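You operate a simulated robot arm through the tools that you are given. There is no shell and no other tool. Be economical: measure what you need, move in short steps, check, and stop when the job is done.

You run a simulated robot arm. Do the job below in one go: nothing can be reset, and whatever is moved stays where it is left.

## Task
Unlock the shims and slide them out, then pull the teal-wheeled axle and rack it.

The check looks at the end state, three seconds after you hand in, the way a careful person would. Anything else that was tipped, shoved, dropped, spilled or broken makes it a failure.

## Robot
A 6-joint arm with a two-finger parallel gripper, fixed in place. Base frame: the origin is at the foot of the arm, x ahead of it, y to its left, z up; the work surface is at about z = 0.74. Lengths are in m, angles in degrees, forces in N, time in s.
With the tool pointing down near the work surface it reaches from about 0.2 to 0.64 m from the base axis. Its first joint turns from -66.0 to 66.0 degrees. Payload 2.7 kg.
The tool frame sits at the grasp point between the pads (the TCP): z along the fingers, y along the line on which they close. The tips reach 0.023 m beyond it. The gripper opens to 0.094 m. The fingers are 0.038 m wide and 0.01 m thick; the gripper's body (0.054 by 0.096 m) begins 0.039 m behind the TCP.
Orientation is told as [roll, pitch, yaw] about the base's x, y, z axes, in that order, counted from this pose: with the fingers straight down and closing along the base's y, the tool's x points along the base's -x, its y along +y and its z along -z.

## Interface
- The arm moves only by the tool arm_command. Its arguments are lists of equal length, an entry for each row: "offset": the shift along the base's x, y, z in units of 30 mm (1.0 is 30 mm), a list of three; "angular": the turn, a rotation vector about the base's x, y, z in units of 4 degrees (1.0 is 4 degrees), a list of three; "gripper": the finger opening in m, from 0 to 0.094. In form: {"offset": [[tx, ty, tz], ...], "angular": [[ax, ay, az], ...], "gripper": [gripper, ...]}. A call has 1 to 12 rows; each row shifts and turns the commanded pose from where the row before left it. A call with a number of a shift or a turn outside -1 to 1 is refused whole. A row lasts 0.2 s, in which the tool goes at most 0.05 m and 8.6 degrees; a call with a longer step from one row to the next is refused whole, and so is a gripper value outside its range. A pose out of reach is approached as far as the arm can. The call stops where the force on the tool passes 40 N (or 10 N more than at its start, if that is more) or the arm is blocked; 0.2 s more then pass. Each finger travels about 0.045 m/s and halts on what it meets, pressing with about 45 N; the grip force reading is that of the motor and also rises with nothing between the fingers. The clock runs only during rows and for 0.2 s after the last one: add rows that do not move to give the fingers time. The reply holds the time, the measured pose of the TCP, the force on the tool along the base axes, the opening and the grip force, in the units named above and with some noise, with the torque about the TCP (base axes, N m) and any sound that the robot's microphone picked up.
- Cameras (640 x 400 px; columns grow to the right, rows downward): "scene" is fixed at [0.0757, -0.4358, 1.4247]; the picture's right is [0.82, -0.58, 0.00], its down [-0.27, -0.38, -0.88] and it looks along [0.51, 0.72, -0.47] (base axes); focal length 329 px, centre (320, 200). "wrist" rides on the gripper at [0.086, 0.016, -0.074] in the tool frame; the picture's right is [-0.18, 0.98, 0.00], its down [-0.58, -0.11, -0.81] and it looks along [-0.79, -0.15, 0.59] (tool axes); focal length 243 px, centre (320, 200). There is no depth. A picture from a camera that has moved, and an enlarged one, comes with that camera's place and axes in the base frame and with its lens. The place of the scene camera against the robot may be out by one fixed shift of up to 0.025 m in any direction.
- get_image(camera): a new picture of that camera. The clock stands still meanwhile.
- enlarge(camera, box): a new picture of the part [left, top, right, bottom] of that camera's present view, enlarged. The clock stands still meanwhile.
- job_done(): hands the job in; it is judged then, once.

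Go step by step. Nothing tells you positions but the pictures and the camera data: compare them with the known pose of the tool, close in by small moves and look again before you grip or let go. The budget is 120 turns and 84 pictures, counting those below and the enlarged ones. Unless the task says otherwise, let go and move clear before handing in, and close with one line.

The tools are called after "Call:" by a JSON object that holds its "fn" and its "kwargs". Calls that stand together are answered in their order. arm_command: Moves the arm, as the interface text tells. Its arguments: {"type":"object","properties":{"offset":{"type":"array","items":{"type":"array","items":{"type":"number"}}},"angular":{"type":"array","items":{"type":"array","items":{"type":"number"}}},"gripper":{"type":"array","items":{"type":"number"}}},"required":["offset","angular","gripper"]} The other tools are called the same way: get_image (camera) takes a picture; enlarge (camera, box) takes an enlarged picture of a part of a camera's view; job_done () hands the job in.

At the start:

```text
t: 0.0
tcp_pos: [0.3068, 0.3155, 1.0662]
tool_rot: [0.0, 0.1, 0.0]
contact_force: [-0.6, 0.5, -0.9]
torque: [0.0, 0.0, 0.03]
gripper_width: 0.0939
grasp_force: 0.0
```

scene: 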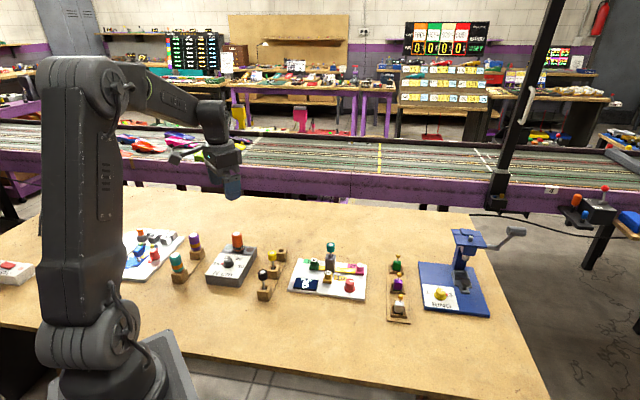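
wrist: 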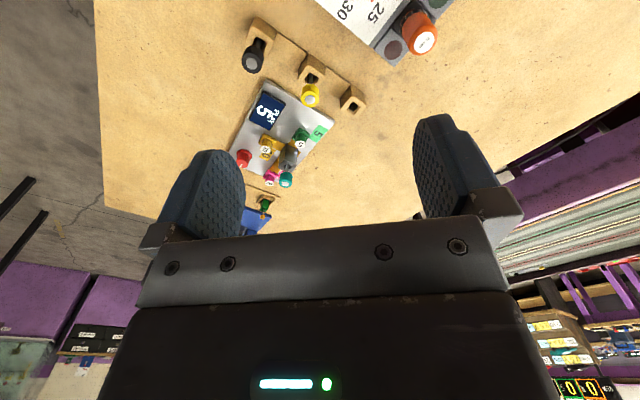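

I see a table with several fixtures: white boards with coloured pegs, racks, a gray block, a blue press. I'll enlarge the scene to understand them.

Call:
{"fn": "enlarge", "kwargs": {"camera": "scene", "box": [270, 220, 420, 330]}}

Call:
{"fn": "enlarge", "kwargs": {"camera": "scene", "box": [100, 215, 300, 325]}}

Call:
{"fn": "enlarge", "kwargs": {"camera": "scene", "box": [380, 210, 540, 330]}}

Call:
{"fn": "enlarge", "kwargs": {"camera": "wrist", "box": [210, 0, 450, 220]}}

```text
3.64 times, centred on (345, 275) of scene
camera zoom: at [0.0757, -0.4358, 1.4247], right [0.82, -0.58, 0.0], down [-0.27, -0.38, -0.88], along [0.51, 0.72, -0.47], focal length 1196 px, centre (229, -73)
```

zoom: 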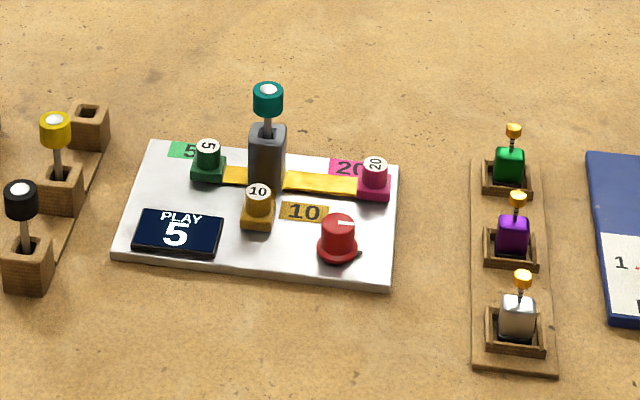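

```text
3.20 times, centred on (200, 270) of scene
camera zoom: at [0.0757, -0.4358, 1.4247], right [0.82, -0.58, 0.0], down [-0.27, -0.38, -0.88], along [0.51, 0.72, -0.47], focal length 1053 px, centre (704, -24)
```

zoom: 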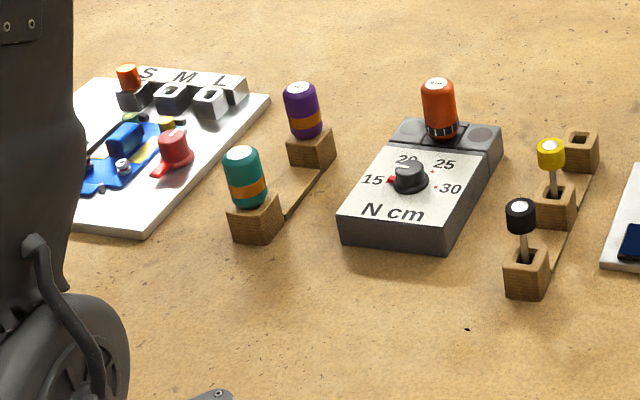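

```text
3.33 times, centred on (460, 270) of scene
camera zoom: at [0.0757, -0.4358, 1.4247], right [0.82, -0.58, 0.0], down [-0.27, -0.38, -0.88], along [0.51, 0.72, -0.47], focal length 1097 px, centre (-147, -33)
```

zoom: 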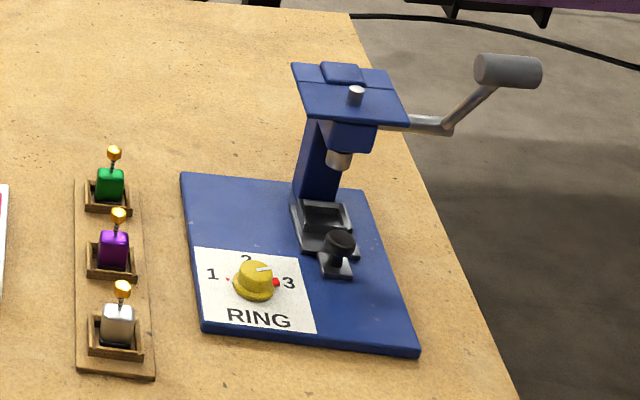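

```text
1.82 times, centred on (330, 110) of wrist
camera zoom: at [0.2189, 0.3319, 1.1423], right [0.18, 0.98, 0.0], down [0.58, -0.11, 0.81], along [0.79, -0.15, -0.59], focal length 441 px, centre (302, 364)
```

zoom: 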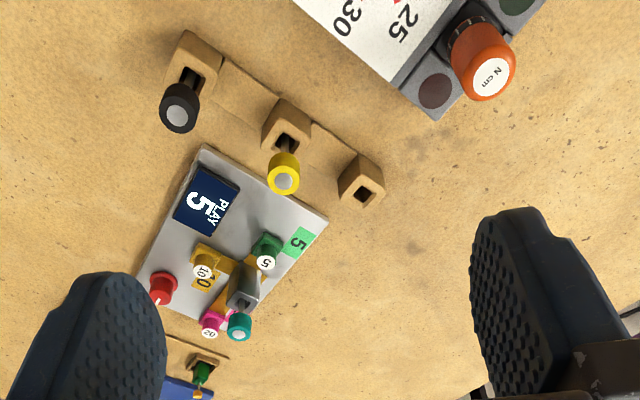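

I take the device to be the metal plate at about (0.57, 0.18), with a gray post holding the teal-wheeled axle, three shims (5/10/20) and a red lock knob. The rack beside it holds black and yellow axles plus one empty socket. I'll move nearer for a better view.

Call:
{"fn": "arm_command", "kwargs": {"offset": [[0.6, -0.7, -0.8], [0.6, -0.7, -0.8], [0.6, -0.7, -0.8], [0.6, -0.7, -0.8], [0.6, -0.7, -0.8]], "angular": [[0, 0, 0], [0, 0, 0], [0, 0, 0], [0, 0, 0], [0, 0, 0]], "gripper": [0.094, 0.094, 0.094, 0.094, 0.094]}}

Call:
{"fn": "get_image", "kwargs": {"camera": "wrist"}}

```text
t: 1.2
tcp_pos: [0.399, 0.2101, 0.9478]
tool_rot: [0.0, 0.1, -0.1]
contact_force: [-0.3, 0.3, 0.6]
torque: [0.02, 0.03, -0.01]
gripper_width: 0.0941
grasp_force: 0.1
```

```text
77 pictures are left
camera wrist: at [0.3112, 0.2267, 1.023], right [0.18, 0.98, 0.0], down [0.58, -0.11, 0.81], along [0.79, -0.15, -0.59], focal length 243 px, centre (320, 200)
```

wrist: 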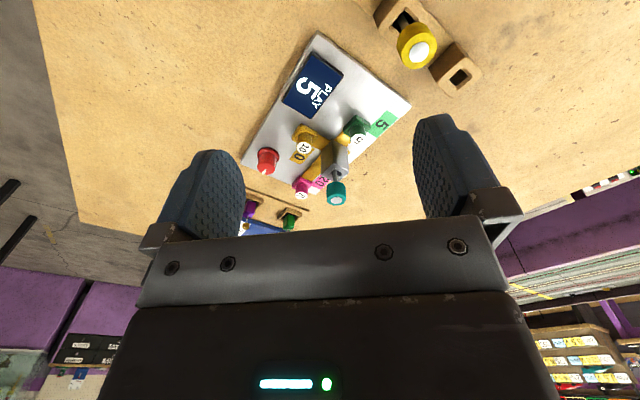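

Call:
{"fn": "enlarge", "kwargs": {"camera": "wrist", "box": [235, 90, 415, 210]}}

Call:
{"fn": "enlarge", "kwargs": {"camera": "scene", "box": [296, 236, 370, 304]}}

```text
3.33 times, centred on (325, 150) of wrist
camera zoom: at [0.3112, 0.2267, 1.023], right [0.18, 0.98, 0.0], down [0.58, -0.11, 0.81], along [0.79, -0.15, -0.59], focal length 809 px, centre (303, 367)
```

zoom: 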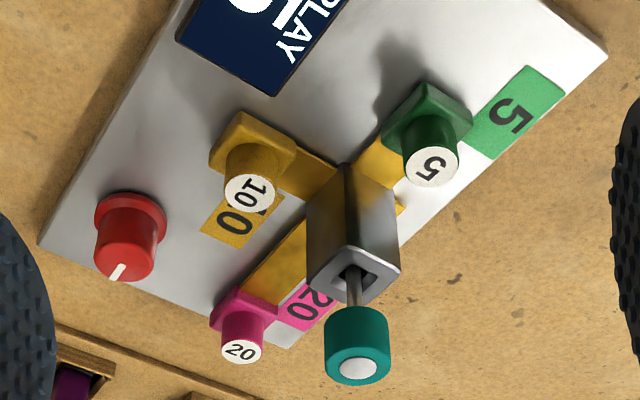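

```text
5.88 times, centred on (333, 270) of scene
camera zoom: at [0.0757, -0.4358, 1.4247], right [0.82, -0.58, 0.0], down [-0.27, -0.38, -0.88], along [0.51, 0.72, -0.47], focal length 1935 px, centre (244, -212)
```

zoom: 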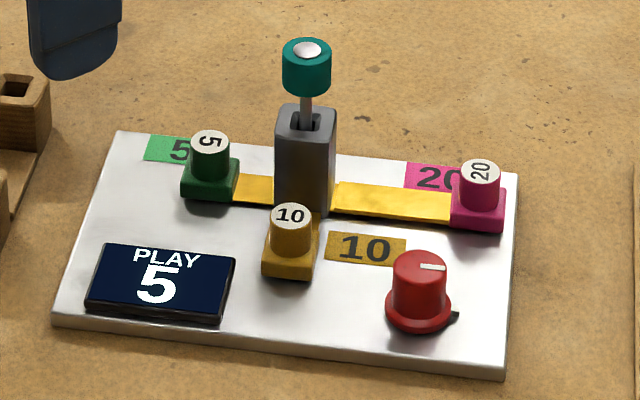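

Each shim is a yellow blade running into the gray post with a coloured handle, and the red knob with its white pointer looks like the lock. I'll take a second view from the side to triangulate.

Call:
{"fn": "arm_command", "kwargs": {"offset": [[0, -0.9, -0.3], [0, -0.9, -0.3], [0, -0.9, -0.3], [0, -0.9, -0.3]], "angular": [[0, 0, 0], [0, 0, 0], [0, 0, 0], [0, 0, 0]], "gripper": [0.094, 0.094, 0.094, 0.094]}}

Call:
{"fn": "enlarge", "kwargs": {"camera": "wrist", "box": [270, 30, 480, 210]}}

```text
t: 2.2
tcp_pos: [0.3954, 0.1012, 0.9093]
tool_rot: [-0.1, 0.0, 0.1]
contact_force: [0.3, 0.9, -0.5]
torque: [0.0, 0.02, -0.01]
gripper_width: 0.0939
grasp_force: 0.1
```

```text
2.22 times, centred on (375, 120) of wrist
camera zoom: at [0.3079, 0.1176, 0.9859], right [0.18, 0.98, 0.0], down [0.58, -0.11, 0.81], along [0.79, -0.15, -0.59], focal length 539 px, centre (198, 378)
```

zoom: 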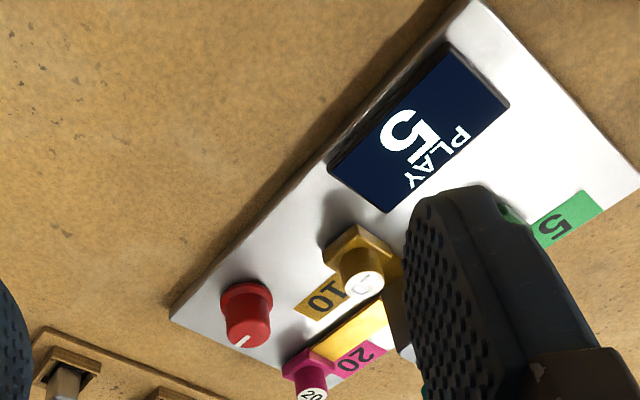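

Triangulated positions are: knob top (0.552, 0.100, 0.778), shim 20 (0.616, 0.137), shim 10 (0.518, 0.166), shim 5 (0.519, 0.237) and post about (0.554, 0.202). The plate is turned about -45°. I'll look at the knob closely for markings.

Call:
{"fn": "enlarge", "kwargs": {"camera": "scene", "box": [354, 274, 378, 296]}}

Call:
{"fn": "enlarge", "kwargs": {"camera": "wrist", "box": [330, 100, 410, 190]}}

```text
16.00 times, centred on (366, 285) of scene
camera zoom: at [0.0757, -0.4358, 1.4247], right [0.82, -0.58, 0.0], down [-0.27, -0.38, -0.88], along [0.51, 0.72, -0.47], focal length 5264 px, centre (-416, -1160)
```

zoom: 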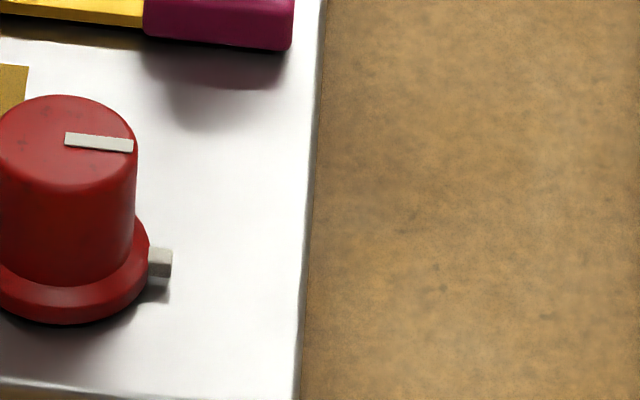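

```text
4.44 times, centred on (370, 145) of wrist
camera zoom: at [0.3079, 0.1176, 0.9859], right [0.18, 0.98, 0.0], down [0.58, -0.11, 0.81], along [0.79, -0.15, -0.59], focal length 1078 px, centre (98, 444)
```

zoom: 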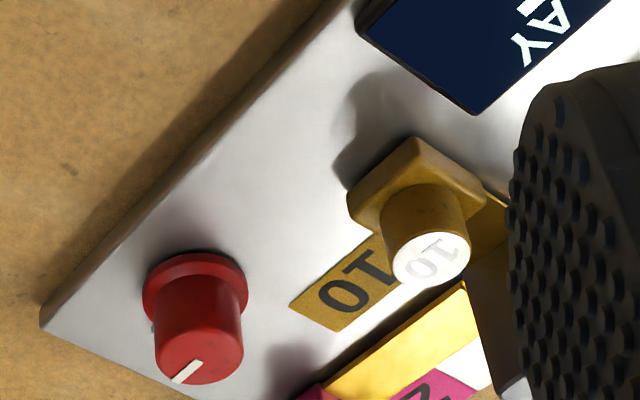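

The knob has a small stub in line with its pointer but no other markings. I'll hover over it, check the alignment and then grip it.

Call:
{"fn": "arm_command", "kwargs": {"offset": [[0.87, 0, 0], [0.87, 0, 0], [0.87, 0, 0], [0.87, 0, 0], [0.87, 0, 0], [0.87, 0, -0.4], [0, 0, -1], [0, 0, -0.8]], "angular": [[0, 0, 0], [0, 0, 0], [0, 0, 0], [0, 0, 0], [0, 0, 0], [0, 0, 0], [0, 0, 0], [0, 0, 0]], "gripper": [0.05, 0.05, 0.05, 0.05, 0.05, 0.05, 0.05, 0.05]}}

Call:
{"fn": "get_image", "kwargs": {"camera": "wrist"}}

Call:
{"fn": "enlarge", "kwargs": {"camera": "scene", "box": [280, 200, 420, 310]}}

```text
t: 4.0
tcp_pos: [0.5522, 0.1037, 0.8453]
tool_rot: [0.0, 0.0, 0.1]
contact_force: [-0.2, -0.5, 0.4]
torque: [-0.01, 0.03, 0.02]
gripper_width: 0.0498
grasp_force: 0.0
```

```text
71 pictures are left
camera wrist: at [0.4644, 0.1196, 0.9207], right [0.18, 0.98, 0.0], down [0.58, -0.11, 0.81], along [0.79, -0.15, -0.59], focal length 243 px, centre (320, 200)
```

wrist: 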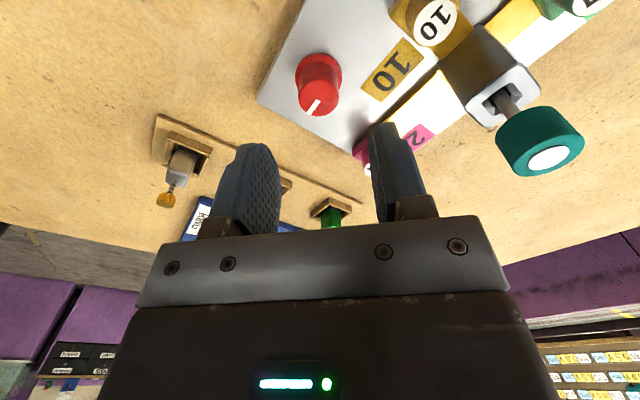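

```text
3.64 times, centred on (350, 255) of scene
camera zoom: at [0.0757, -0.4358, 1.4247], right [0.82, -0.58, 0.0], down [-0.27, -0.38, -0.88], along [0.51, 0.72, -0.47], focal length 1196 px, centre (211, 0)
```

zoom: 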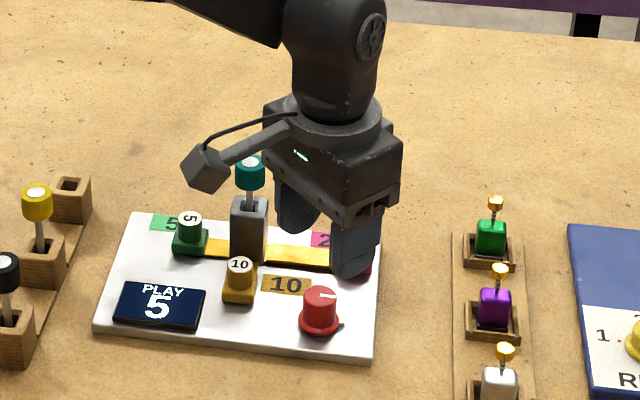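

The knob sits under the TCP and agrees to within a few millimetres. I'll descend and grip it.

Call:
{"fn": "arm_command", "kwargs": {"offset": [[-0.05, -0.03, -0.7], [0, 0, -0.7], [0, 0, -0.5], [0, 0, 0], [0, 0, 0], [0, 0, 0], [0, 0, 0]], "angular": [[0, 0, 0], [0, 0, 0], [0, 0, 0], [0, 0, 0], [0, 0, 0], [0, 0, 0], [0, 0, 0]], "gripper": [0.05, 0.05, 0.05, 0.015, 0.015, 0.015, 0.015]}}

Call:
{"fn": "get_image", "kwargs": {"camera": "wrist"}}

```text
t: 5.6
tcp_pos: [0.552, 0.1017, 0.7866]
tool_rot: [0.1, -0.1, -0.1]
contact_force: [2.2, 9.2, -4.1]
torque: [0.14, -0.28, -0.03]
gripper_width: 0.0249
grasp_force: 45.3
```

```text
69 pictures are left
camera wrist: at [0.4643, 0.119, 0.8625], right [0.18, 0.98, 0.0], down [0.58, -0.11, 0.81], along [0.79, -0.15, -0.59], focal length 243 px, centre (320, 200)
```

wrist: 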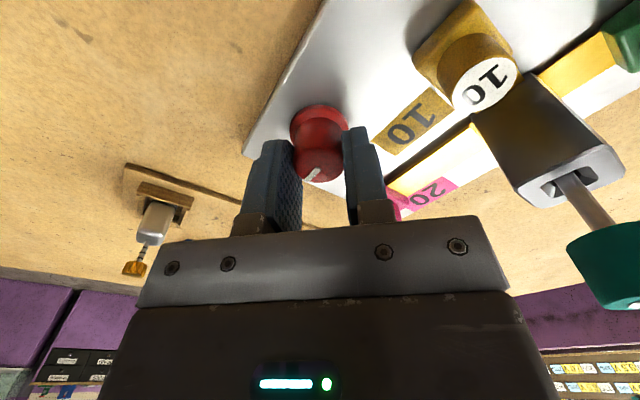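

The knob is gripped, 25 mm wide. I'll try a small counter-clockwise turn and read the torque.

Call:
{"fn": "arm_command", "kwargs": {"offset": [[0, 0, 0], [0, 0, 0], [0, 0, 0]], "angular": [[0, 0, 1], [0, 0, 1], [0, 0, 0]], "gripper": [0.015, 0.015, 0.015]}}

```text
t: 6.4
tcp_pos: [0.5514, 0.1015, 0.7872]
tool_rot: [0.0, 0.0, 7.9]
contact_force: [4.0, 14.1, -10.1]
torque: [0.47, -0.69, -0.03]
gripper_width: 0.0249
grasp_force: 45.0
```

Call:
{"fn": "arm_command", "kwargs": {"offset": [[0, 0, 0], [0, 0, 0], [0, 0, 0], [0, 0, 0]], "angular": [[0, 0, 1], [0, 0, 1], [0, 0, 1], [0, 0, 0]], "gripper": [0.015, 0.015, 0.015, 0.015]}}

Call:
{"fn": "enlarge", "kwargs": {"camera": "wrist", "box": [240, 80, 400, 210]}}

Call:
{"fn": "enlarge", "kwargs": {"camera": "scene", "box": [290, 230, 400, 310]}}

```text
t: 7.4
tcp_pos: [0.5516, 0.1029, 0.7877]
tool_rot: [0.0, -0.1, 20.1]
contact_force: [16.1, 24.8, -24.6]
torque: [0.19, 0.01, -0.04]
gripper_width: 0.0249
grasp_force: 45.3
```

```text
3.08 times, centred on (320, 145) of wrist
camera zoom: at [0.4638, 0.089, 0.8624], right [-0.17, 0.99, 0.0], down [0.58, 0.1, 0.81], along [0.8, 0.13, -0.59], focal length 746 px, centre (320, 369)
```

zoom: 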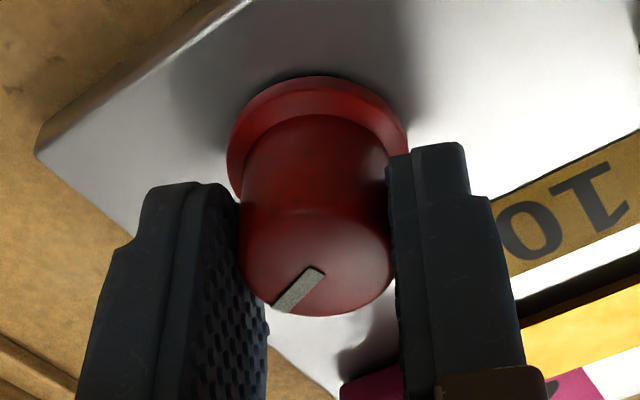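

```text
5.00 times, centred on (345, 270) of scene
camera zoom: at [0.0765, -0.4352, 1.4248], right [0.82, -0.58, 0.0], down [-0.27, -0.38, -0.88], along [0.51, 0.72, -0.47], focal length 1645 px, centre (195, -150)
```

zoom: 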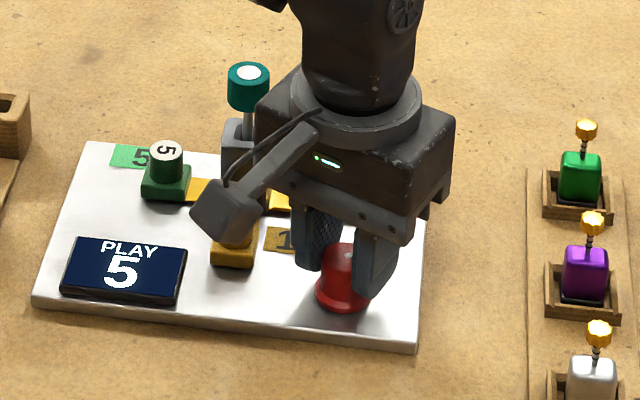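

The pointer is turning with the fingers, but side forces are building up from a slight offset. I'll open to relax, and check.

Call:
{"fn": "arm_command", "kwargs": {"offset": [[0, 0, 0], [0, 0, 0], [0, 0, 0]], "angular": [[0, 0, 0], [0, 0, 0], [0, 0, 0]], "gripper": [0.04, 0.04, 0.04]}}

Call:
{"fn": "enlarge", "kwargs": {"camera": "wrist", "box": [240, 80, 400, 210]}}

```text
t: 8.2
tcp_pos: [0.5506, 0.1006, 0.7877]
tool_rot: [0.0, 0.0, 20.0]
contact_force: [0.1, 0.1, -0.2]
torque: [-0.01, 0.0, -0.02]
gripper_width: 0.04
grasp_force: 0.1
```

```text
3.08 times, centred on (320, 145) of wrist
camera zoom: at [0.4635, 0.0872, 0.8637], right [-0.16, 0.99, 0.0], down [0.58, 0.1, 0.81], along [0.8, 0.13, -0.59], focal length 746 px, centre (320, 369)
```

zoom: 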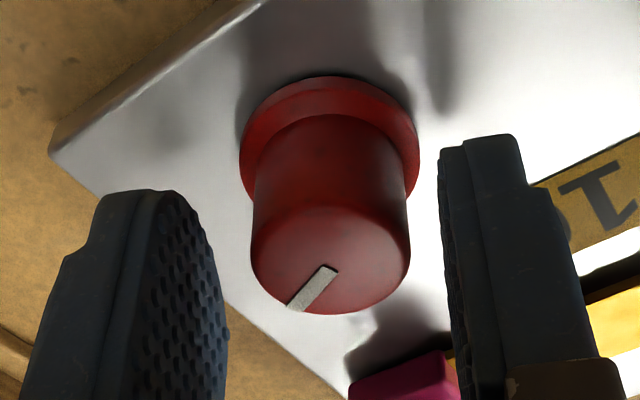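

The knob followed the full 20° and holds there. I'll re-centre at about (0.549, 0.103), regrip and continue counter-clockwise.

Call:
{"fn": "arm_command", "kwargs": {"offset": [[-0.05, 0.07, 0.03], [0, 0, 0], [0, 0, 0], [0, 0, 0], [0, 0, 0], [0, 0, 0], [0, 0, 0], [0, 0, 0], [0, 0, 0], [0, 0, 0]], "angular": [[0, 0, 0], [0, 0, 0], [0, 0, 0], [0, 0, 1], [0, 0, 1], [0, 0, 1], [0, 0, 1], [0, 0, 1], [0, 0, 1], [0, 0, 0]], "gripper": [0.04, 0.015, 0.015, 0.015, 0.015, 0.015, 0.015, 0.015, 0.015, 0.015]}}

Call:
{"fn": "enlarge", "kwargs": {"camera": "wrist", "box": [240, 80, 400, 210]}}

```text
t: 10.4
tcp_pos: [0.55, 0.1025, 0.789]
tool_rot: [0.1, 0.1, 44.0]
contact_force: [1.3, -15.9, -2.9]
torque: [0.27, -0.45, 0.03]
gripper_width: 0.0251
grasp_force: 45.1
```

```text
3.08 times, centred on (320, 145) of wrist
camera zoom: at [0.4758, 0.055, 0.8645], right [-0.55, 0.83, 0.0], down [0.49, 0.33, 0.81], along [0.67, 0.44, -0.59], focal length 746 px, centre (320, 369)
```

zoom: 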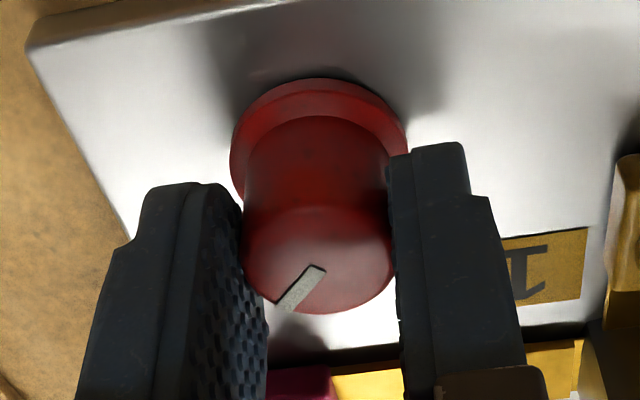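

The pointer still moves with the hand, 44° so far, with no torque stop. I'll continue.

Call:
{"fn": "arm_command", "kwargs": {"offset": [[0, 0, 0], [0, 0, 0], [0, 0, 0], [0, 0, 0], [0, 0, 0], [0, 0, 0], [0, 0, 0]], "angular": [[0, 0, 1], [0, 0, 1], [0, 0, 1], [0, 0, 1], [0, 0, 1], [0, 0, 1], [0, 0, 0]], "gripper": [0.015, 0.015, 0.015, 0.015, 0.015, 0.015, 0.015]}}

```text
t: 12.0
tcp_pos: [0.5489, 0.1035, 0.7886]
tool_rot: [0.1, -0.1, 68.0]
contact_force: [-2.5, -6.1, -1.2]
torque: [-0.11, -0.09, 0.04]
gripper_width: 0.0249
grasp_force: 45.0
```

Call:
{"fn": "arm_command", "kwargs": {"offset": [[0, 0, 0], [0, 0, 0], [0, 0, 0], [0, 0, 0], [0, 0, 0], [0, 0, 0], [0, 0, 0]], "angular": [[0, 0, 1], [0, 0, 1], [0, 0, 1], [0, 0, 1], [0, 0, 1], [0, 0, 0.5], [0, 0, 0]], "gripper": [0.015, 0.015, 0.015, 0.015, 0.015, 0.015, 0.015]}}

Call:
{"fn": "get_image", "kwargs": {"camera": "wrist"}}

Call:
{"fn": "enlarge", "kwargs": {"camera": "scene", "box": [290, 230, 400, 310]}}

```text
t: 13.6
tcp_pos: [0.5495, 0.104, 0.789]
tool_rot: [0.0, 0.0, 90.0]
contact_force: [-9.5, -3.2, 6.3]
torque: [-0.14, 0.18, -0.28]
gripper_width: 0.0251
grasp_force: 44.7
```

```text
64 pictures are left
camera wrist: at [0.5326, 0.0175, 0.8644], right [-0.98, 0.18, 0.0], down [0.11, 0.58, 0.81], along [0.15, 0.79, -0.59], focal length 243 px, centre (320, 200)
```

wrist: 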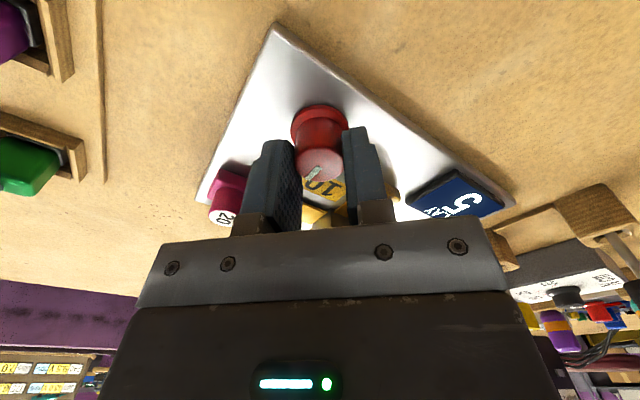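

```text
5.00 times, centred on (345, 270) of scene
camera zoom: at [0.0753, -0.4359, 1.4246], right [0.82, -0.58, 0.0], down [-0.27, -0.38, -0.88], along [0.51, 0.72, -0.47], focal length 1645 px, centre (195, -150)
```

zoom: 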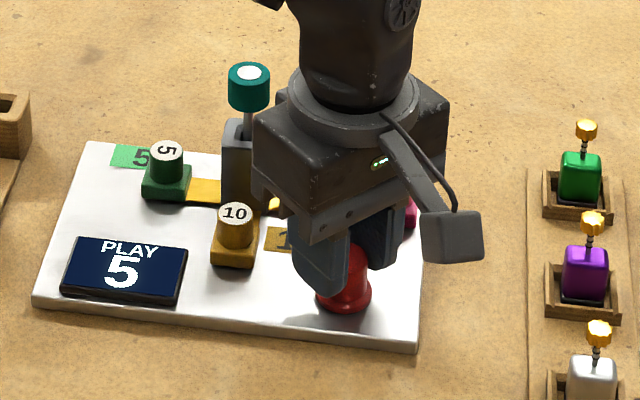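

The torque rose at 90°, so the knob has reached a stop and looks unlocked. I'll let go, rise, and move above shim 10 with the fingers closing across its slide direction (yaw 45).

Call:
{"fn": "arm_command", "kwargs": {"offset": [[0, 0, 0], [0, 0, 0], [0, 0, 1], [0, 0, 1], [-0.35, 0.4, 0.2], [-0.35, 0.5, 0], [-0.4, 0.5, 0], [0, 0.6, 0], [0, 0, 0], [0, 0, 0], [0, 0, 0], [0, 0, 0]], "angular": [[0, 0, 0], [0, 0, 0], [0, 0, 0], [0, 0, 0], [0, 0, -1], [0, 0, -1.5], [0, 0, -1.5], [0, 0, -1.5], [0, 0, -1.5], [0, 0, -1.5], [0, 0, -1.5], [0, 0, -1]], "gripper": [0.05, 0.05, 0.05, 0.05, 0.05, 0.05, 0.05, 0.05, 0.05, 0.05, 0.05, 0.05]}}

```text
refused: -1.5 is not a number from -1 to 1
```

Call:
{"fn": "arm_command", "kwargs": {"offset": [[0, 0, 0], [0, 0, 0.6], [0, 0, 1], [-0.35, 0.4, 0.6], [-0.35, 0.5, 0], [-0.4, 0.6, 0], [0, 0.55, 0], [0, 0, 0], [0, 0, 0], [0, 0, 0], [0, 0, 0], [0, 0, 0]], "angular": [[0, 0, 0], [0, 0, -0.5], [0, 0, -1], [0, 0, -1], [0, 0, -1], [0, 0, -1], [0, 0, -1], [0, 0, -1], [0, 0, -1], [0, 0, -1], [0, 0, -1], [0, 0, -1]], "gripper": [0.05, 0.05, 0.05, 0.05, 0.05, 0.05, 0.05, 0.05, 0.05, 0.05, 0.05, 0.05]}}

Call:
{"fn": "get_image", "kwargs": {"camera": "wrist"}}

Call:
{"fn": "enlarge", "kwargs": {"camera": "scene", "box": [280, 220, 400, 310]}}

```text
t: 16.2
tcp_pos: [0.5162, 0.1655, 0.8548]
tool_rot: [0.0, 0.0, 47.9]
contact_force: [-0.4, -0.8, -0.6]
torque: [0.01, -0.07, -0.02]
gripper_width: 0.0502
grasp_force: 0.1
```

```text
62 pictures are left
camera wrist: at [0.4456, 0.112, 0.93], right [-0.61, 0.8, 0.0], down [0.47, 0.36, 0.81], along [0.64, 0.49, -0.59], focal length 243 px, centre (320, 200)
```

wrist: 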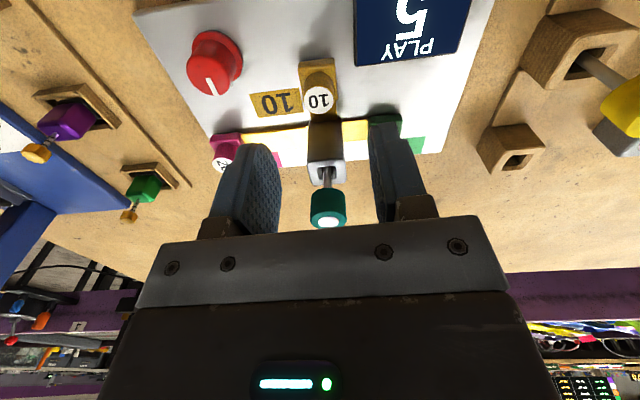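

```text
4.44 times, centred on (340, 265) of scene
camera zoom: at [0.0757, -0.4358, 1.4247], right [0.82, -0.58, 0.0], down [-0.27, -0.38, -0.88], along [0.51, 0.72, -0.47], focal length 1462 px, centre (231, -89)
```

zoom: 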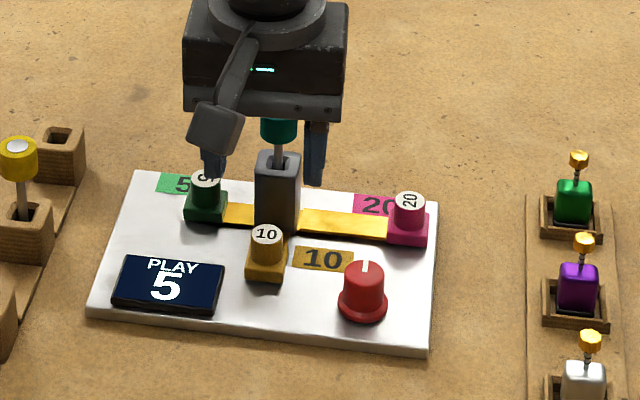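

The knob pointer has turned to the back. Shim 10 is at (0.518, 0.166), under the gripper, so I'll descend and grip its cylinder.

Call:
{"fn": "arm_command", "kwargs": {"offset": [[0.06, 0.02, 0], [0, 0, -0.8], [0, 0, -0.8], [0, 0, -0.6], [0, 0, 0], [0, 0, 0], [0, 0, 0], [0, 0, 0]], "angular": [[0, 0, -0.72], [0, 0, 0], [0, 0, 0], [0, 0, 0], [0, 0, 0], [0, 0, 0], [0, 0, 0], [0, 0, 0]], "gripper": [0.05, 0.05, 0.05, 0.05, 0.01, 0.01, 0.01, 0.01]}}

Call:
{"fn": "get_image", "kwargs": {"camera": "wrist"}}

```text
t: 17.2
tcp_pos: [0.5221, 0.1654, 0.7972]
tool_rot: [-0.3, -0.7, 45.2]
contact_force: [-0.4, 0.9, 5.5]
torque: [0.14, -0.15, -0.02]
gripper_width: 0.0286
grasp_force: 0.1
stopped in row 5: the force on the tool passed its limit at 50 N (the readings are from after the stop); the commanded pose is now the measured one
```

```text
60 pictures are left
camera wrist: at [0.448, 0.1174, 0.8714], right [-0.57, 0.82, 0.0], down [0.48, 0.33, 0.81], along [0.67, 0.46, -0.58], focal length 243 px, centre (320, 200)
```

wrist: 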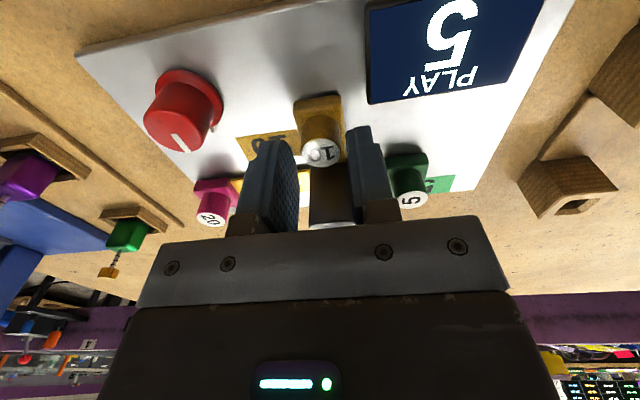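

Something stopped the descent; I'll look from the scene camera before moving again.

Call:
{"fn": "enlarge", "kwargs": {"camera": "scene", "box": [290, 215, 390, 300]}}

Call:
{"fn": "enlarge", "kwargs": {"camera": "wrist", "box": [220, 80, 420, 240]}}

```text
4.71 times, centred on (340, 258) of scene
camera zoom: at [0.0756, -0.4358, 1.4247], right [0.82, -0.58, 0.0], down [-0.27, -0.38, -0.88], along [0.51, 0.72, -0.47], focal length 1548 px, centre (226, -71)
```

zoom: 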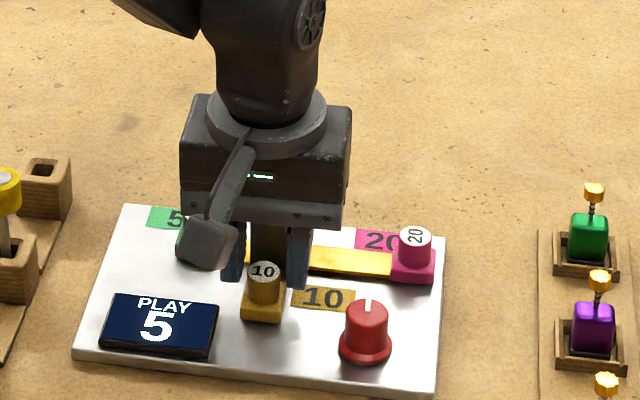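

```text
2.50 times, centred on (320, 160) of wrist
camera zoom: at [0.448, 0.1174, 0.8714], right [-0.57, 0.82, 0.0], down [0.48, 0.33, 0.81], along [0.67, 0.46, -0.58], focal length 606 px, centre (320, 300)
```

zoom: 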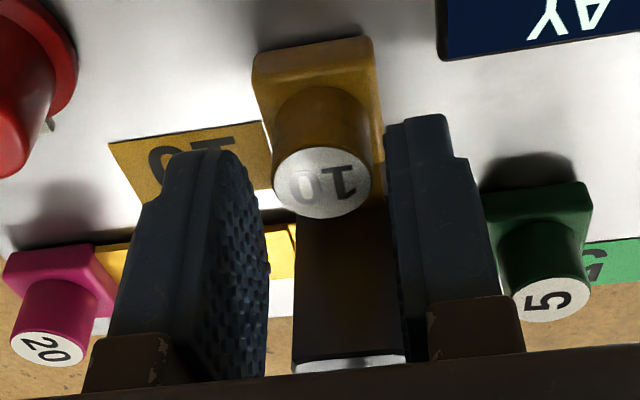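

The fingers straddle the cylinder without gripping, and the stop may have been one finger touching first or something on the way down. I'll step down slowly with rests to feel for contact.

Call:
{"fn": "arm_command", "kwargs": {"offset": [[-0.1, 0.04, 0], [0, 0, 0], [0, 0, -0.1], [0, 0, 0]], "angular": [[0, 0, 0], [0, 0, 0], [0, 0, 0], [0, 0, 0]], "gripper": [0.04, 0.04, 0.04, 0.04]}}

```text
t: 18.2
tcp_pos: [0.5194, 0.1691, 0.7953]
tool_rot: [-0.4, -0.8, 45.2]
contact_force: [-4.4, -6.5, 29.7]
torque: [1.19, -1.09, -0.07]
gripper_width: 0.0399
grasp_force: 0.0
```

The contact force and torque locate the touch at about (0.55, 0.20), so the palm is resting on the axle's wheel. I'll back straight up and check the axle.

Call:
{"fn": "arm_command", "kwargs": {"offset": [[-0.1, -0.1, 0.5], [-0.1, -0.1, 0.9], [0, 0, 0.9], [0, 0, 0]], "angular": [[0, 0, 0], [0, 0, 0], [0, 0, 0], [0, 0, 0]], "gripper": [0.04, 0.04, 0.04, 0.04]}}

Call:
{"fn": "get_image", "kwargs": {"camera": "wrist"}}

Call:
{"fn": "enlarge", "kwargs": {"camera": "scene", "box": [290, 215, 390, 300]}}

```text
t: 19.2
tcp_pos: [0.5118, 0.162, 0.8604]
tool_rot: [-0.1, -0.3, 45.3]
contact_force: [0.1, 0.2, -0.2]
torque: [-0.02, 0.01, -0.01]
gripper_width: 0.0401
grasp_force: 0.1
```

```text
57 pictures are left
camera wrist: at [0.4381, 0.112, 0.9355], right [-0.57, 0.82, 0.0], down [0.48, 0.33, 0.81], along [0.67, 0.46, -0.59], focal length 243 px, centre (320, 200)
```

wrist: 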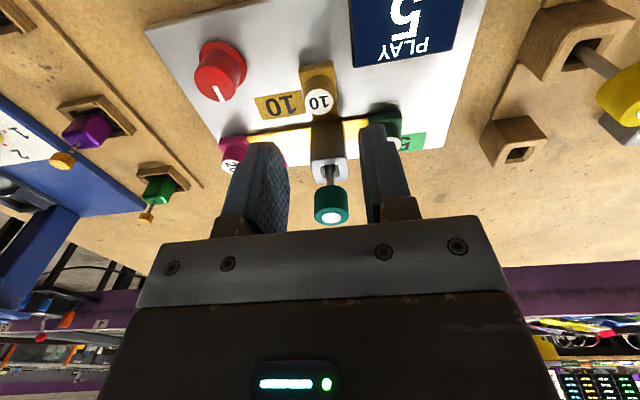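

```text
4.71 times, centred on (340, 258) of scene
camera zoom: at [0.0757, -0.4358, 1.4247], right [0.82, -0.58, 0.0], down [-0.27, -0.38, -0.88], along [0.51, 0.72, -0.47], focal length 1548 px, centre (226, -71)
```

zoom: 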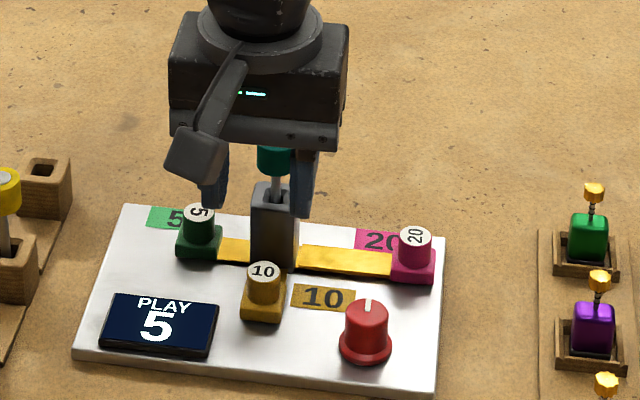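

Everything is intact. I'll lean the tool 16° so the palm clears the wheel, offset it slightly outward, and descend again with rests.

Call:
{"fn": "arm_command", "kwargs": {"offset": [[0, 0, 0], [0, 0, 0], [0, 0, 0], [0.05, -0.04, 0], [0, 0, -0.9], [0, 0, -0.8], [0, 0, -0.4], [0, 0, 0], [0, 0, 0]], "angular": [[0.707, -0.707, 0], [0.707, -0.707, 0], [0.707, -0.707, 0], [0.707, -0.707, 0], [0, 0, 0], [0, 0, 0], [0, 0, 0], [0, 0, 0], [0, 0, 0]], "gripper": [0.04, 0.04, 0.04, 0.04, 0.04, 0.04, 0.04, 0.04, 0.04]}}

Call:
{"fn": "enlarge", "kwargs": {"camera": "wrist", "box": [220, 60, 420, 240]}}

```text
t: 21.2
tcp_pos: [0.514, 0.1616, 0.7994]
tool_rot: [-0.3, -16.5, 45.3]
contact_force: [-0.1, 0.3, 0.0]
torque: [0.02, -0.03, 0.0]
gripper_width: 0.0398
grasp_force: 0.1
```

```text
2.22 times, centred on (320, 150) of wrist
camera zoom: at [0.4286, 0.0991, 0.8468], right [-0.57, 0.82, 0.05], down [0.31, 0.16, 0.94], along [0.76, 0.55, -0.34], focal length 539 px, centre (320, 311)
```

zoom: 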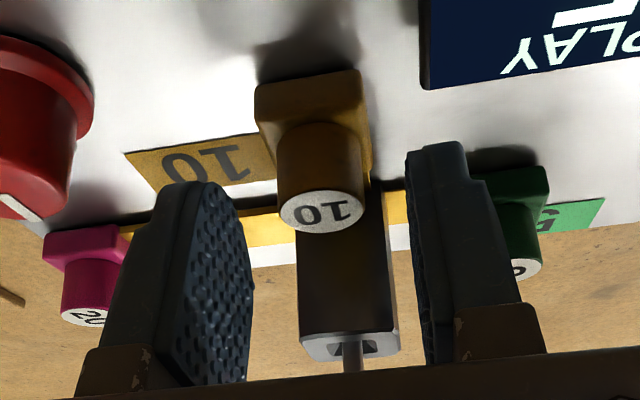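

Free of contact. I'll lower 7 mm and close.

Call:
{"fn": "arm_command", "kwargs": {"offset": [[0.02, -0.03, -0.25], [0, 0, 0], [0, 0, 0], [0, 0, 0], [0, 0, 0], [0, 0, 0]], "angular": [[0, 0, 0], [0, 0, 0], [0, 0, 0], [0, 0, 0], [0, 0, 0], [0, 0, 0]], "gripper": [0.04, 0.04, 0.03, 0.015, 0.012, 0.012]}}

Call:
{"fn": "enlarge", "kwargs": {"camera": "wrist", "box": [220, 60, 420, 240]}}

```text
t: 22.6
tcp_pos: [0.5151, 0.1614, 0.791]
tool_rot: [-0.3, -16.3, 45.3]
contact_force: [-2.8, 2.1, 0.1]
torque: [0.27, 0.23, 0.06]
gripper_width: 0.0203
grasp_force: 45.1
```

```text
2.22 times, centred on (320, 150) of wrist
camera zoom: at [0.4285, 0.0988, 0.8394], right [-0.57, 0.82, 0.05], down [0.31, 0.16, 0.94], along [0.76, 0.55, -0.34], focal length 539 px, centre (320, 311)
```

zoom: 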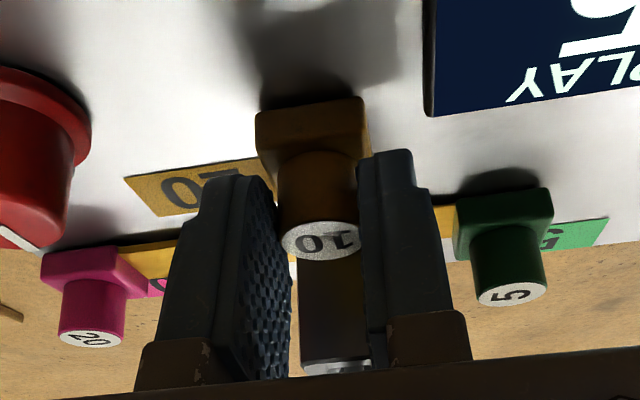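

Shim 10 is gripped at 20 mm. I'll pull it gently outward along (-0.7, -0.7) and watch the force.

Call:
{"fn": "arm_command", "kwargs": {"offset": [[-0.12, -0.12, 0], [-0.12, -0.12, 0], [0, 0, 0]], "angular": [[0, 0, 0], [0, 0, 0], [0, 0, 0]], "gripper": [0.012, 0.012, 0.012]}}

Call:
{"fn": "enlarge", "kwargs": {"camera": "wrist", "box": [220, 60, 420, 240]}}

```text
t: 23.4
tcp_pos: [0.5072, 0.1532, 0.7915]
tool_rot: [-0.3, -16.5, 45.2]
contact_force: [0.3, -0.3, 1.5]
torque: [-0.1, 0.4, 0.1]
gripper_width: 0.0203
grasp_force: 45.3
```

```text
2.22 times, centred on (320, 150) of wrist
camera zoom: at [0.4211, 0.0917, 0.8392], right [-0.57, 0.82, 0.05], down [0.31, 0.16, 0.94], along [0.76, 0.55, -0.34], focal length 539 px, centre (320, 311)
```

zoom: 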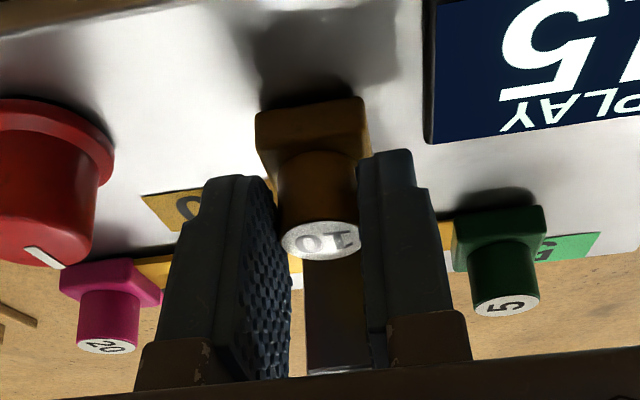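

The shim slides freely and the display now reads 15 (it was 5). I'll keep pulling.

Call:
{"fn": "arm_command", "kwargs": {"offset": [[-0.12, -0.12, 0], [-0.12, -0.12, 0], [-0.12, -0.12, 0], [-0.12, -0.12, 0], [0, 0, 0]], "angular": [[0, 0, 0], [0, 0, 0], [0, 0, 0], [0, 0, 0], [0, 0, 0]], "gripper": [0.012, 0.012, 0.012, 0.012, 0.012]}}

Call:
{"fn": "enlarge", "kwargs": {"camera": "scene", "box": [290, 215, 390, 300]}}

```text
t: 24.6
tcp_pos: [0.4924, 0.1403, 0.7917]
tool_rot: [-0.2, -16.5, 45.1]
contact_force: [0.2, 0.1, 7.5]
torque: [0.38, -0.17, 0.04]
gripper_width: 0.0205
grasp_force: 45.1
```

```text
4.71 times, centred on (340, 258) of scene
camera zoom: at [0.0756, -0.4358, 1.4247], right [0.82, -0.58, 0.0], down [-0.27, -0.38, -0.88], along [0.51, 0.72, -0.47], focal length 1548 px, centre (226, -71)
```

zoom: 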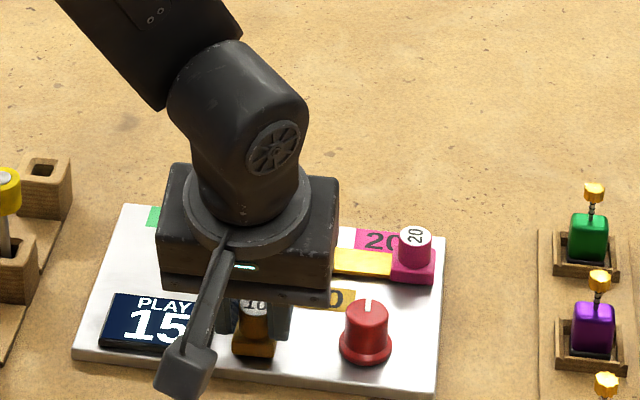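

Call:
{"fn": "arm_command", "kwargs": {"offset": [[-0.12, -0.12, 0], [-0.12, -0.12, 0], [0, 0, 0]], "angular": [[0, 0, 0], [0, 0, 0], [0, 0, 0]], "gripper": [0.012, 0.012, 0.012]}}

Call:
{"fn": "get_image", "kwargs": {"camera": "wrist"}}

```text
t: 25.4
tcp_pos: [0.4852, 0.1317, 0.7919]
tool_rot: [-0.4, -16.6, 45.3]
contact_force: [6.3, 8.2, 6.8]
torque: [0.13, 0.26, 0.1]
gripper_width: 0.0204
grasp_force: 44.7
```

```text
51 pictures are left
camera wrist: at [0.3998, 0.0703, 0.8389], right [-0.57, 0.82, 0.05], down [0.3, 0.16, 0.94], along [0.76, 0.55, -0.34], focal length 243 px, centre (320, 200)
```

wrist: 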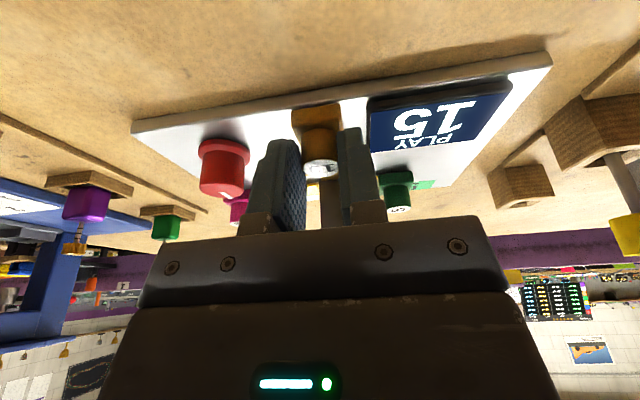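

A resisting force of about 10 N shows the slide has reached its end at ~42 mm. I'll release, rise and look.

Call:
{"fn": "arm_command", "kwargs": {"offset": [[0, 0, 0], [0, 0, 0], [-0.1, -0.1, 0.6], [-0.1, -0.1, 0.9], [0, 0, 0.9]], "angular": [[0, 0, 0], [0, 0, 0], [0, 0, 0], [0, 0, 0], [0, 0, 0]], "gripper": [0.04, 0.04, 0.04, 0.04, 0.04]}}

Call:
{"fn": "get_image", "kwargs": {"camera": "wrist"}}

Call:
{"fn": "enlarge", "kwargs": {"camera": "scene", "box": [290, 215, 390, 300]}}

```text
t: 26.6
tcp_pos: [0.4791, 0.1253, 0.8631]
tool_rot: [-0.2, -16.5, 45.3]
contact_force: [-0.4, -1.1, 0.6]
torque: [0.02, 0.01, -0.02]
gripper_width: 0.0402
grasp_force: 0.0
```

```text
50 pictures are left
camera wrist: at [0.3931, 0.0638, 0.9104], right [-0.57, 0.82, 0.05], down [0.31, 0.16, 0.94], along [0.76, 0.55, -0.34], focal length 243 px, centre (320, 200)
```

wrist: 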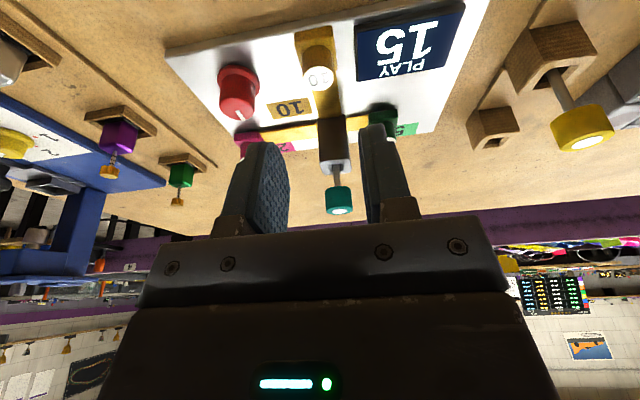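

```text
4.71 times, centred on (340, 258) of scene
camera zoom: at [0.0757, -0.4358, 1.4247], right [0.82, -0.58, 0.0], down [-0.27, -0.38, -0.88], along [0.51, 0.72, -0.47], focal length 1548 px, centre (226, -71)
```

zoom: 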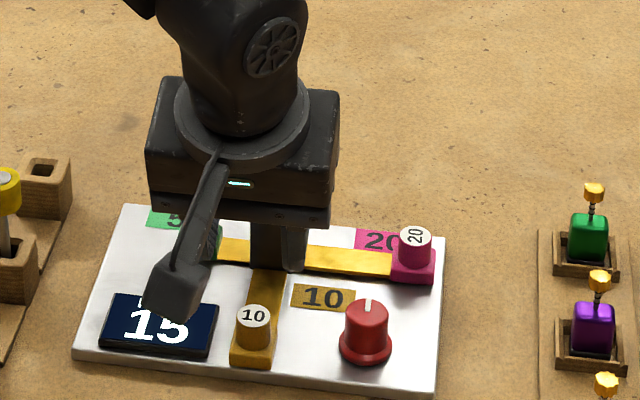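

Shim 10 is fully out and the display reads 15. Next is shim 5: I'll keep the lean, yaw -90° so it leans the right way, and move to its outer side.

Call:
{"fn": "arm_command", "kwargs": {"offset": [[0, 0, 0.3], [0, 0, 0.3], [0, 0.4, 0], [0, 0.4, 0], [0, 0.4, 0], [0, 0.4, 0], [0.1, 0.4, 0], [0.1, 0.4, 0], [0.1, 0.4, 0], [0.1, 0.4, 0], [0.1, 0.4, 0], [0.1, 0.4, 0]], "angular": [[0, 0, -1], [0, 0, -1], [0, 0, -1], [0, 0, -1], [0, 0, -1], [0, 0, -1], [0, 0, -1], [0, 0, -1], [0, 0, -1], [0, 0, -1], [0, 0, -1], [0, 0, -1]], "gripper": [0.04, 0.04, 0.04, 0.04, 0.04, 0.04, 0.04, 0.04, 0.04, 0.04, 0.04, 0.04]}}

Call:
{"fn": "arm_command", "kwargs": {"offset": [[0, 0, 0], [0, 0, 0], [0, 0, 0], [0, 0, 0], [0, 0, 0], [0, 0, 0], [0, 0, 0], [0, 0, 0], [0, 0, 0], [0, 0, 0], [0, 0, 0]], "angular": [[0, 0, -1], [0, 0, -1], [0, 0, -1], [0, 0, -1], [0, 0, -1], [0, 0, -1], [0, 0, -1], [0, 0, -1], [0, 0, -1], [0, 0, -1], [0, 0, -0.5]], "gripper": [0.04, 0.04, 0.04, 0.04, 0.04, 0.04, 0.04, 0.04, 0.04, 0.04, 0.04]}}

Call:
{"fn": "get_image", "kwargs": {"camera": "wrist"}}

```text
t: 29.2
tcp_pos: [0.4975, 0.2462, 0.8817]
tool_rot: [-0.2, -16.5, -3.0]
contact_force: [0.0, 0.2, -0.6]
torque: [-0.03, 0.02, -0.01]
gripper_width: 0.0399
grasp_force: 0.1
```

```text
t: 31.6
tcp_pos: [0.4971, 0.2454, 0.8797]
tool_rot: [-0.2, -16.6, -44.9]
contact_force: [0.0, 0.1, 0.6]
torque: [0.02, -0.04, -0.01]
gripper_width: 0.0403
grasp_force: 0.1
```

```text
48 pictures are left
camera wrist: at [0.4345, 0.3305, 0.9291], right [0.82, 0.57, 0.05], down [0.16, -0.31, 0.94], along [0.55, -0.76, -0.34], focal length 243 px, centre (320, 200)
```

wrist: 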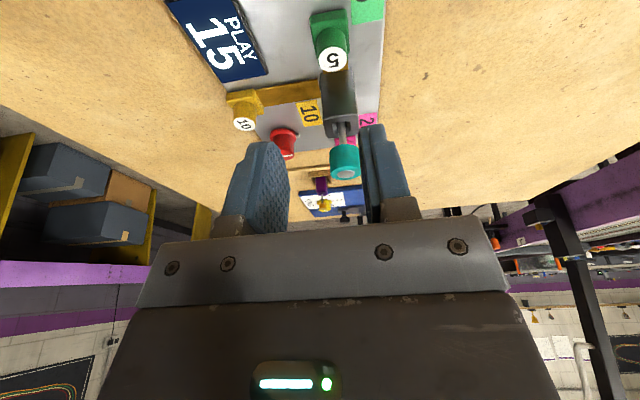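

Shim 5 checks out at (0.520, 0.237). I'll descend beside it with the lean.

Call:
{"fn": "arm_command", "kwargs": {"offset": [[0.57, -0.09, 0], [0, 0, -0.9], [0, 0, -0.9], [0, 0, -0.7], [0, 0, 0]], "angular": [[0, 0, 0], [0, 0, 0], [0, 0, 0], [0, 0, 0], [0, 0, 0]], "gripper": [0.04, 0.04, 0.04, 0.04, 0.04]}}

Call:
{"fn": "enlarge", "kwargs": {"camera": "wrist", "box": [220, 60, 420, 240]}}

```text
t: 32.9
tcp_pos: [0.5157, 0.2431, 0.806]
tool_rot: [-0.2, -16.5, -44.8]
contact_force: [0.1, 0.4, -0.9]
torque: [0.0, -0.01, -0.01]
gripper_width: 0.0401
grasp_force: 0.0
```

```text
2.22 times, centred on (320, 150) of wrist
camera zoom: at [0.453, 0.3289, 0.8531], right [0.82, 0.57, 0.05], down [0.16, -0.31, 0.94], along [0.55, -0.76, -0.34], focal length 539 px, centre (320, 311)
```

zoom: 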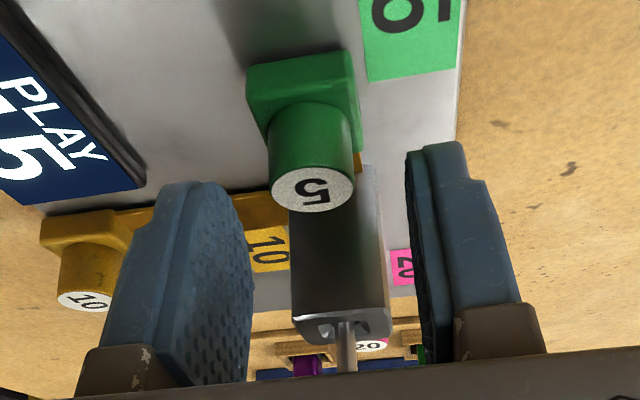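

Call:
{"fn": "arm_command", "kwargs": {"offset": [[-0.06, -0.06, -0.5], [0, 0, 0], [0, 0, 0], [0, 0, 0], [0, 0, 0], [0, 0, 0]], "angular": [[0, 0, 0], [0, 0, 0], [0, 0, 0], [0, 0, 0], [0, 0, 0], [0, 0, 0]], "gripper": [0.04, 0.04, 0.03, 0.015, 0.012, 0.012]}}

Call:
{"fn": "enlarge", "kwargs": {"camera": "wrist", "box": [220, 60, 420, 240]}}

```text
t: 34.2
tcp_pos: [0.5151, 0.2417, 0.792]
tool_rot: [-0.2, -16.6, -44.8]
contact_force: [7.0, 5.5, -5.2]
torque: [0.3, -0.36, 0.04]
gripper_width: 0.02
grasp_force: 45.1
```

```text
2.22 times, centred on (320, 150) of wrist
camera zoom: at [0.4516, 0.3272, 0.8384], right [0.82, 0.57, 0.05], down [0.16, -0.31, 0.94], along [0.55, -0.76, -0.34], focal length 539 px, centre (320, 311)
```

zoom: 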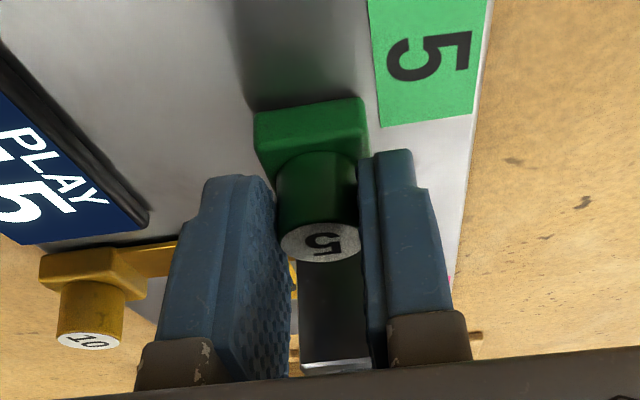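

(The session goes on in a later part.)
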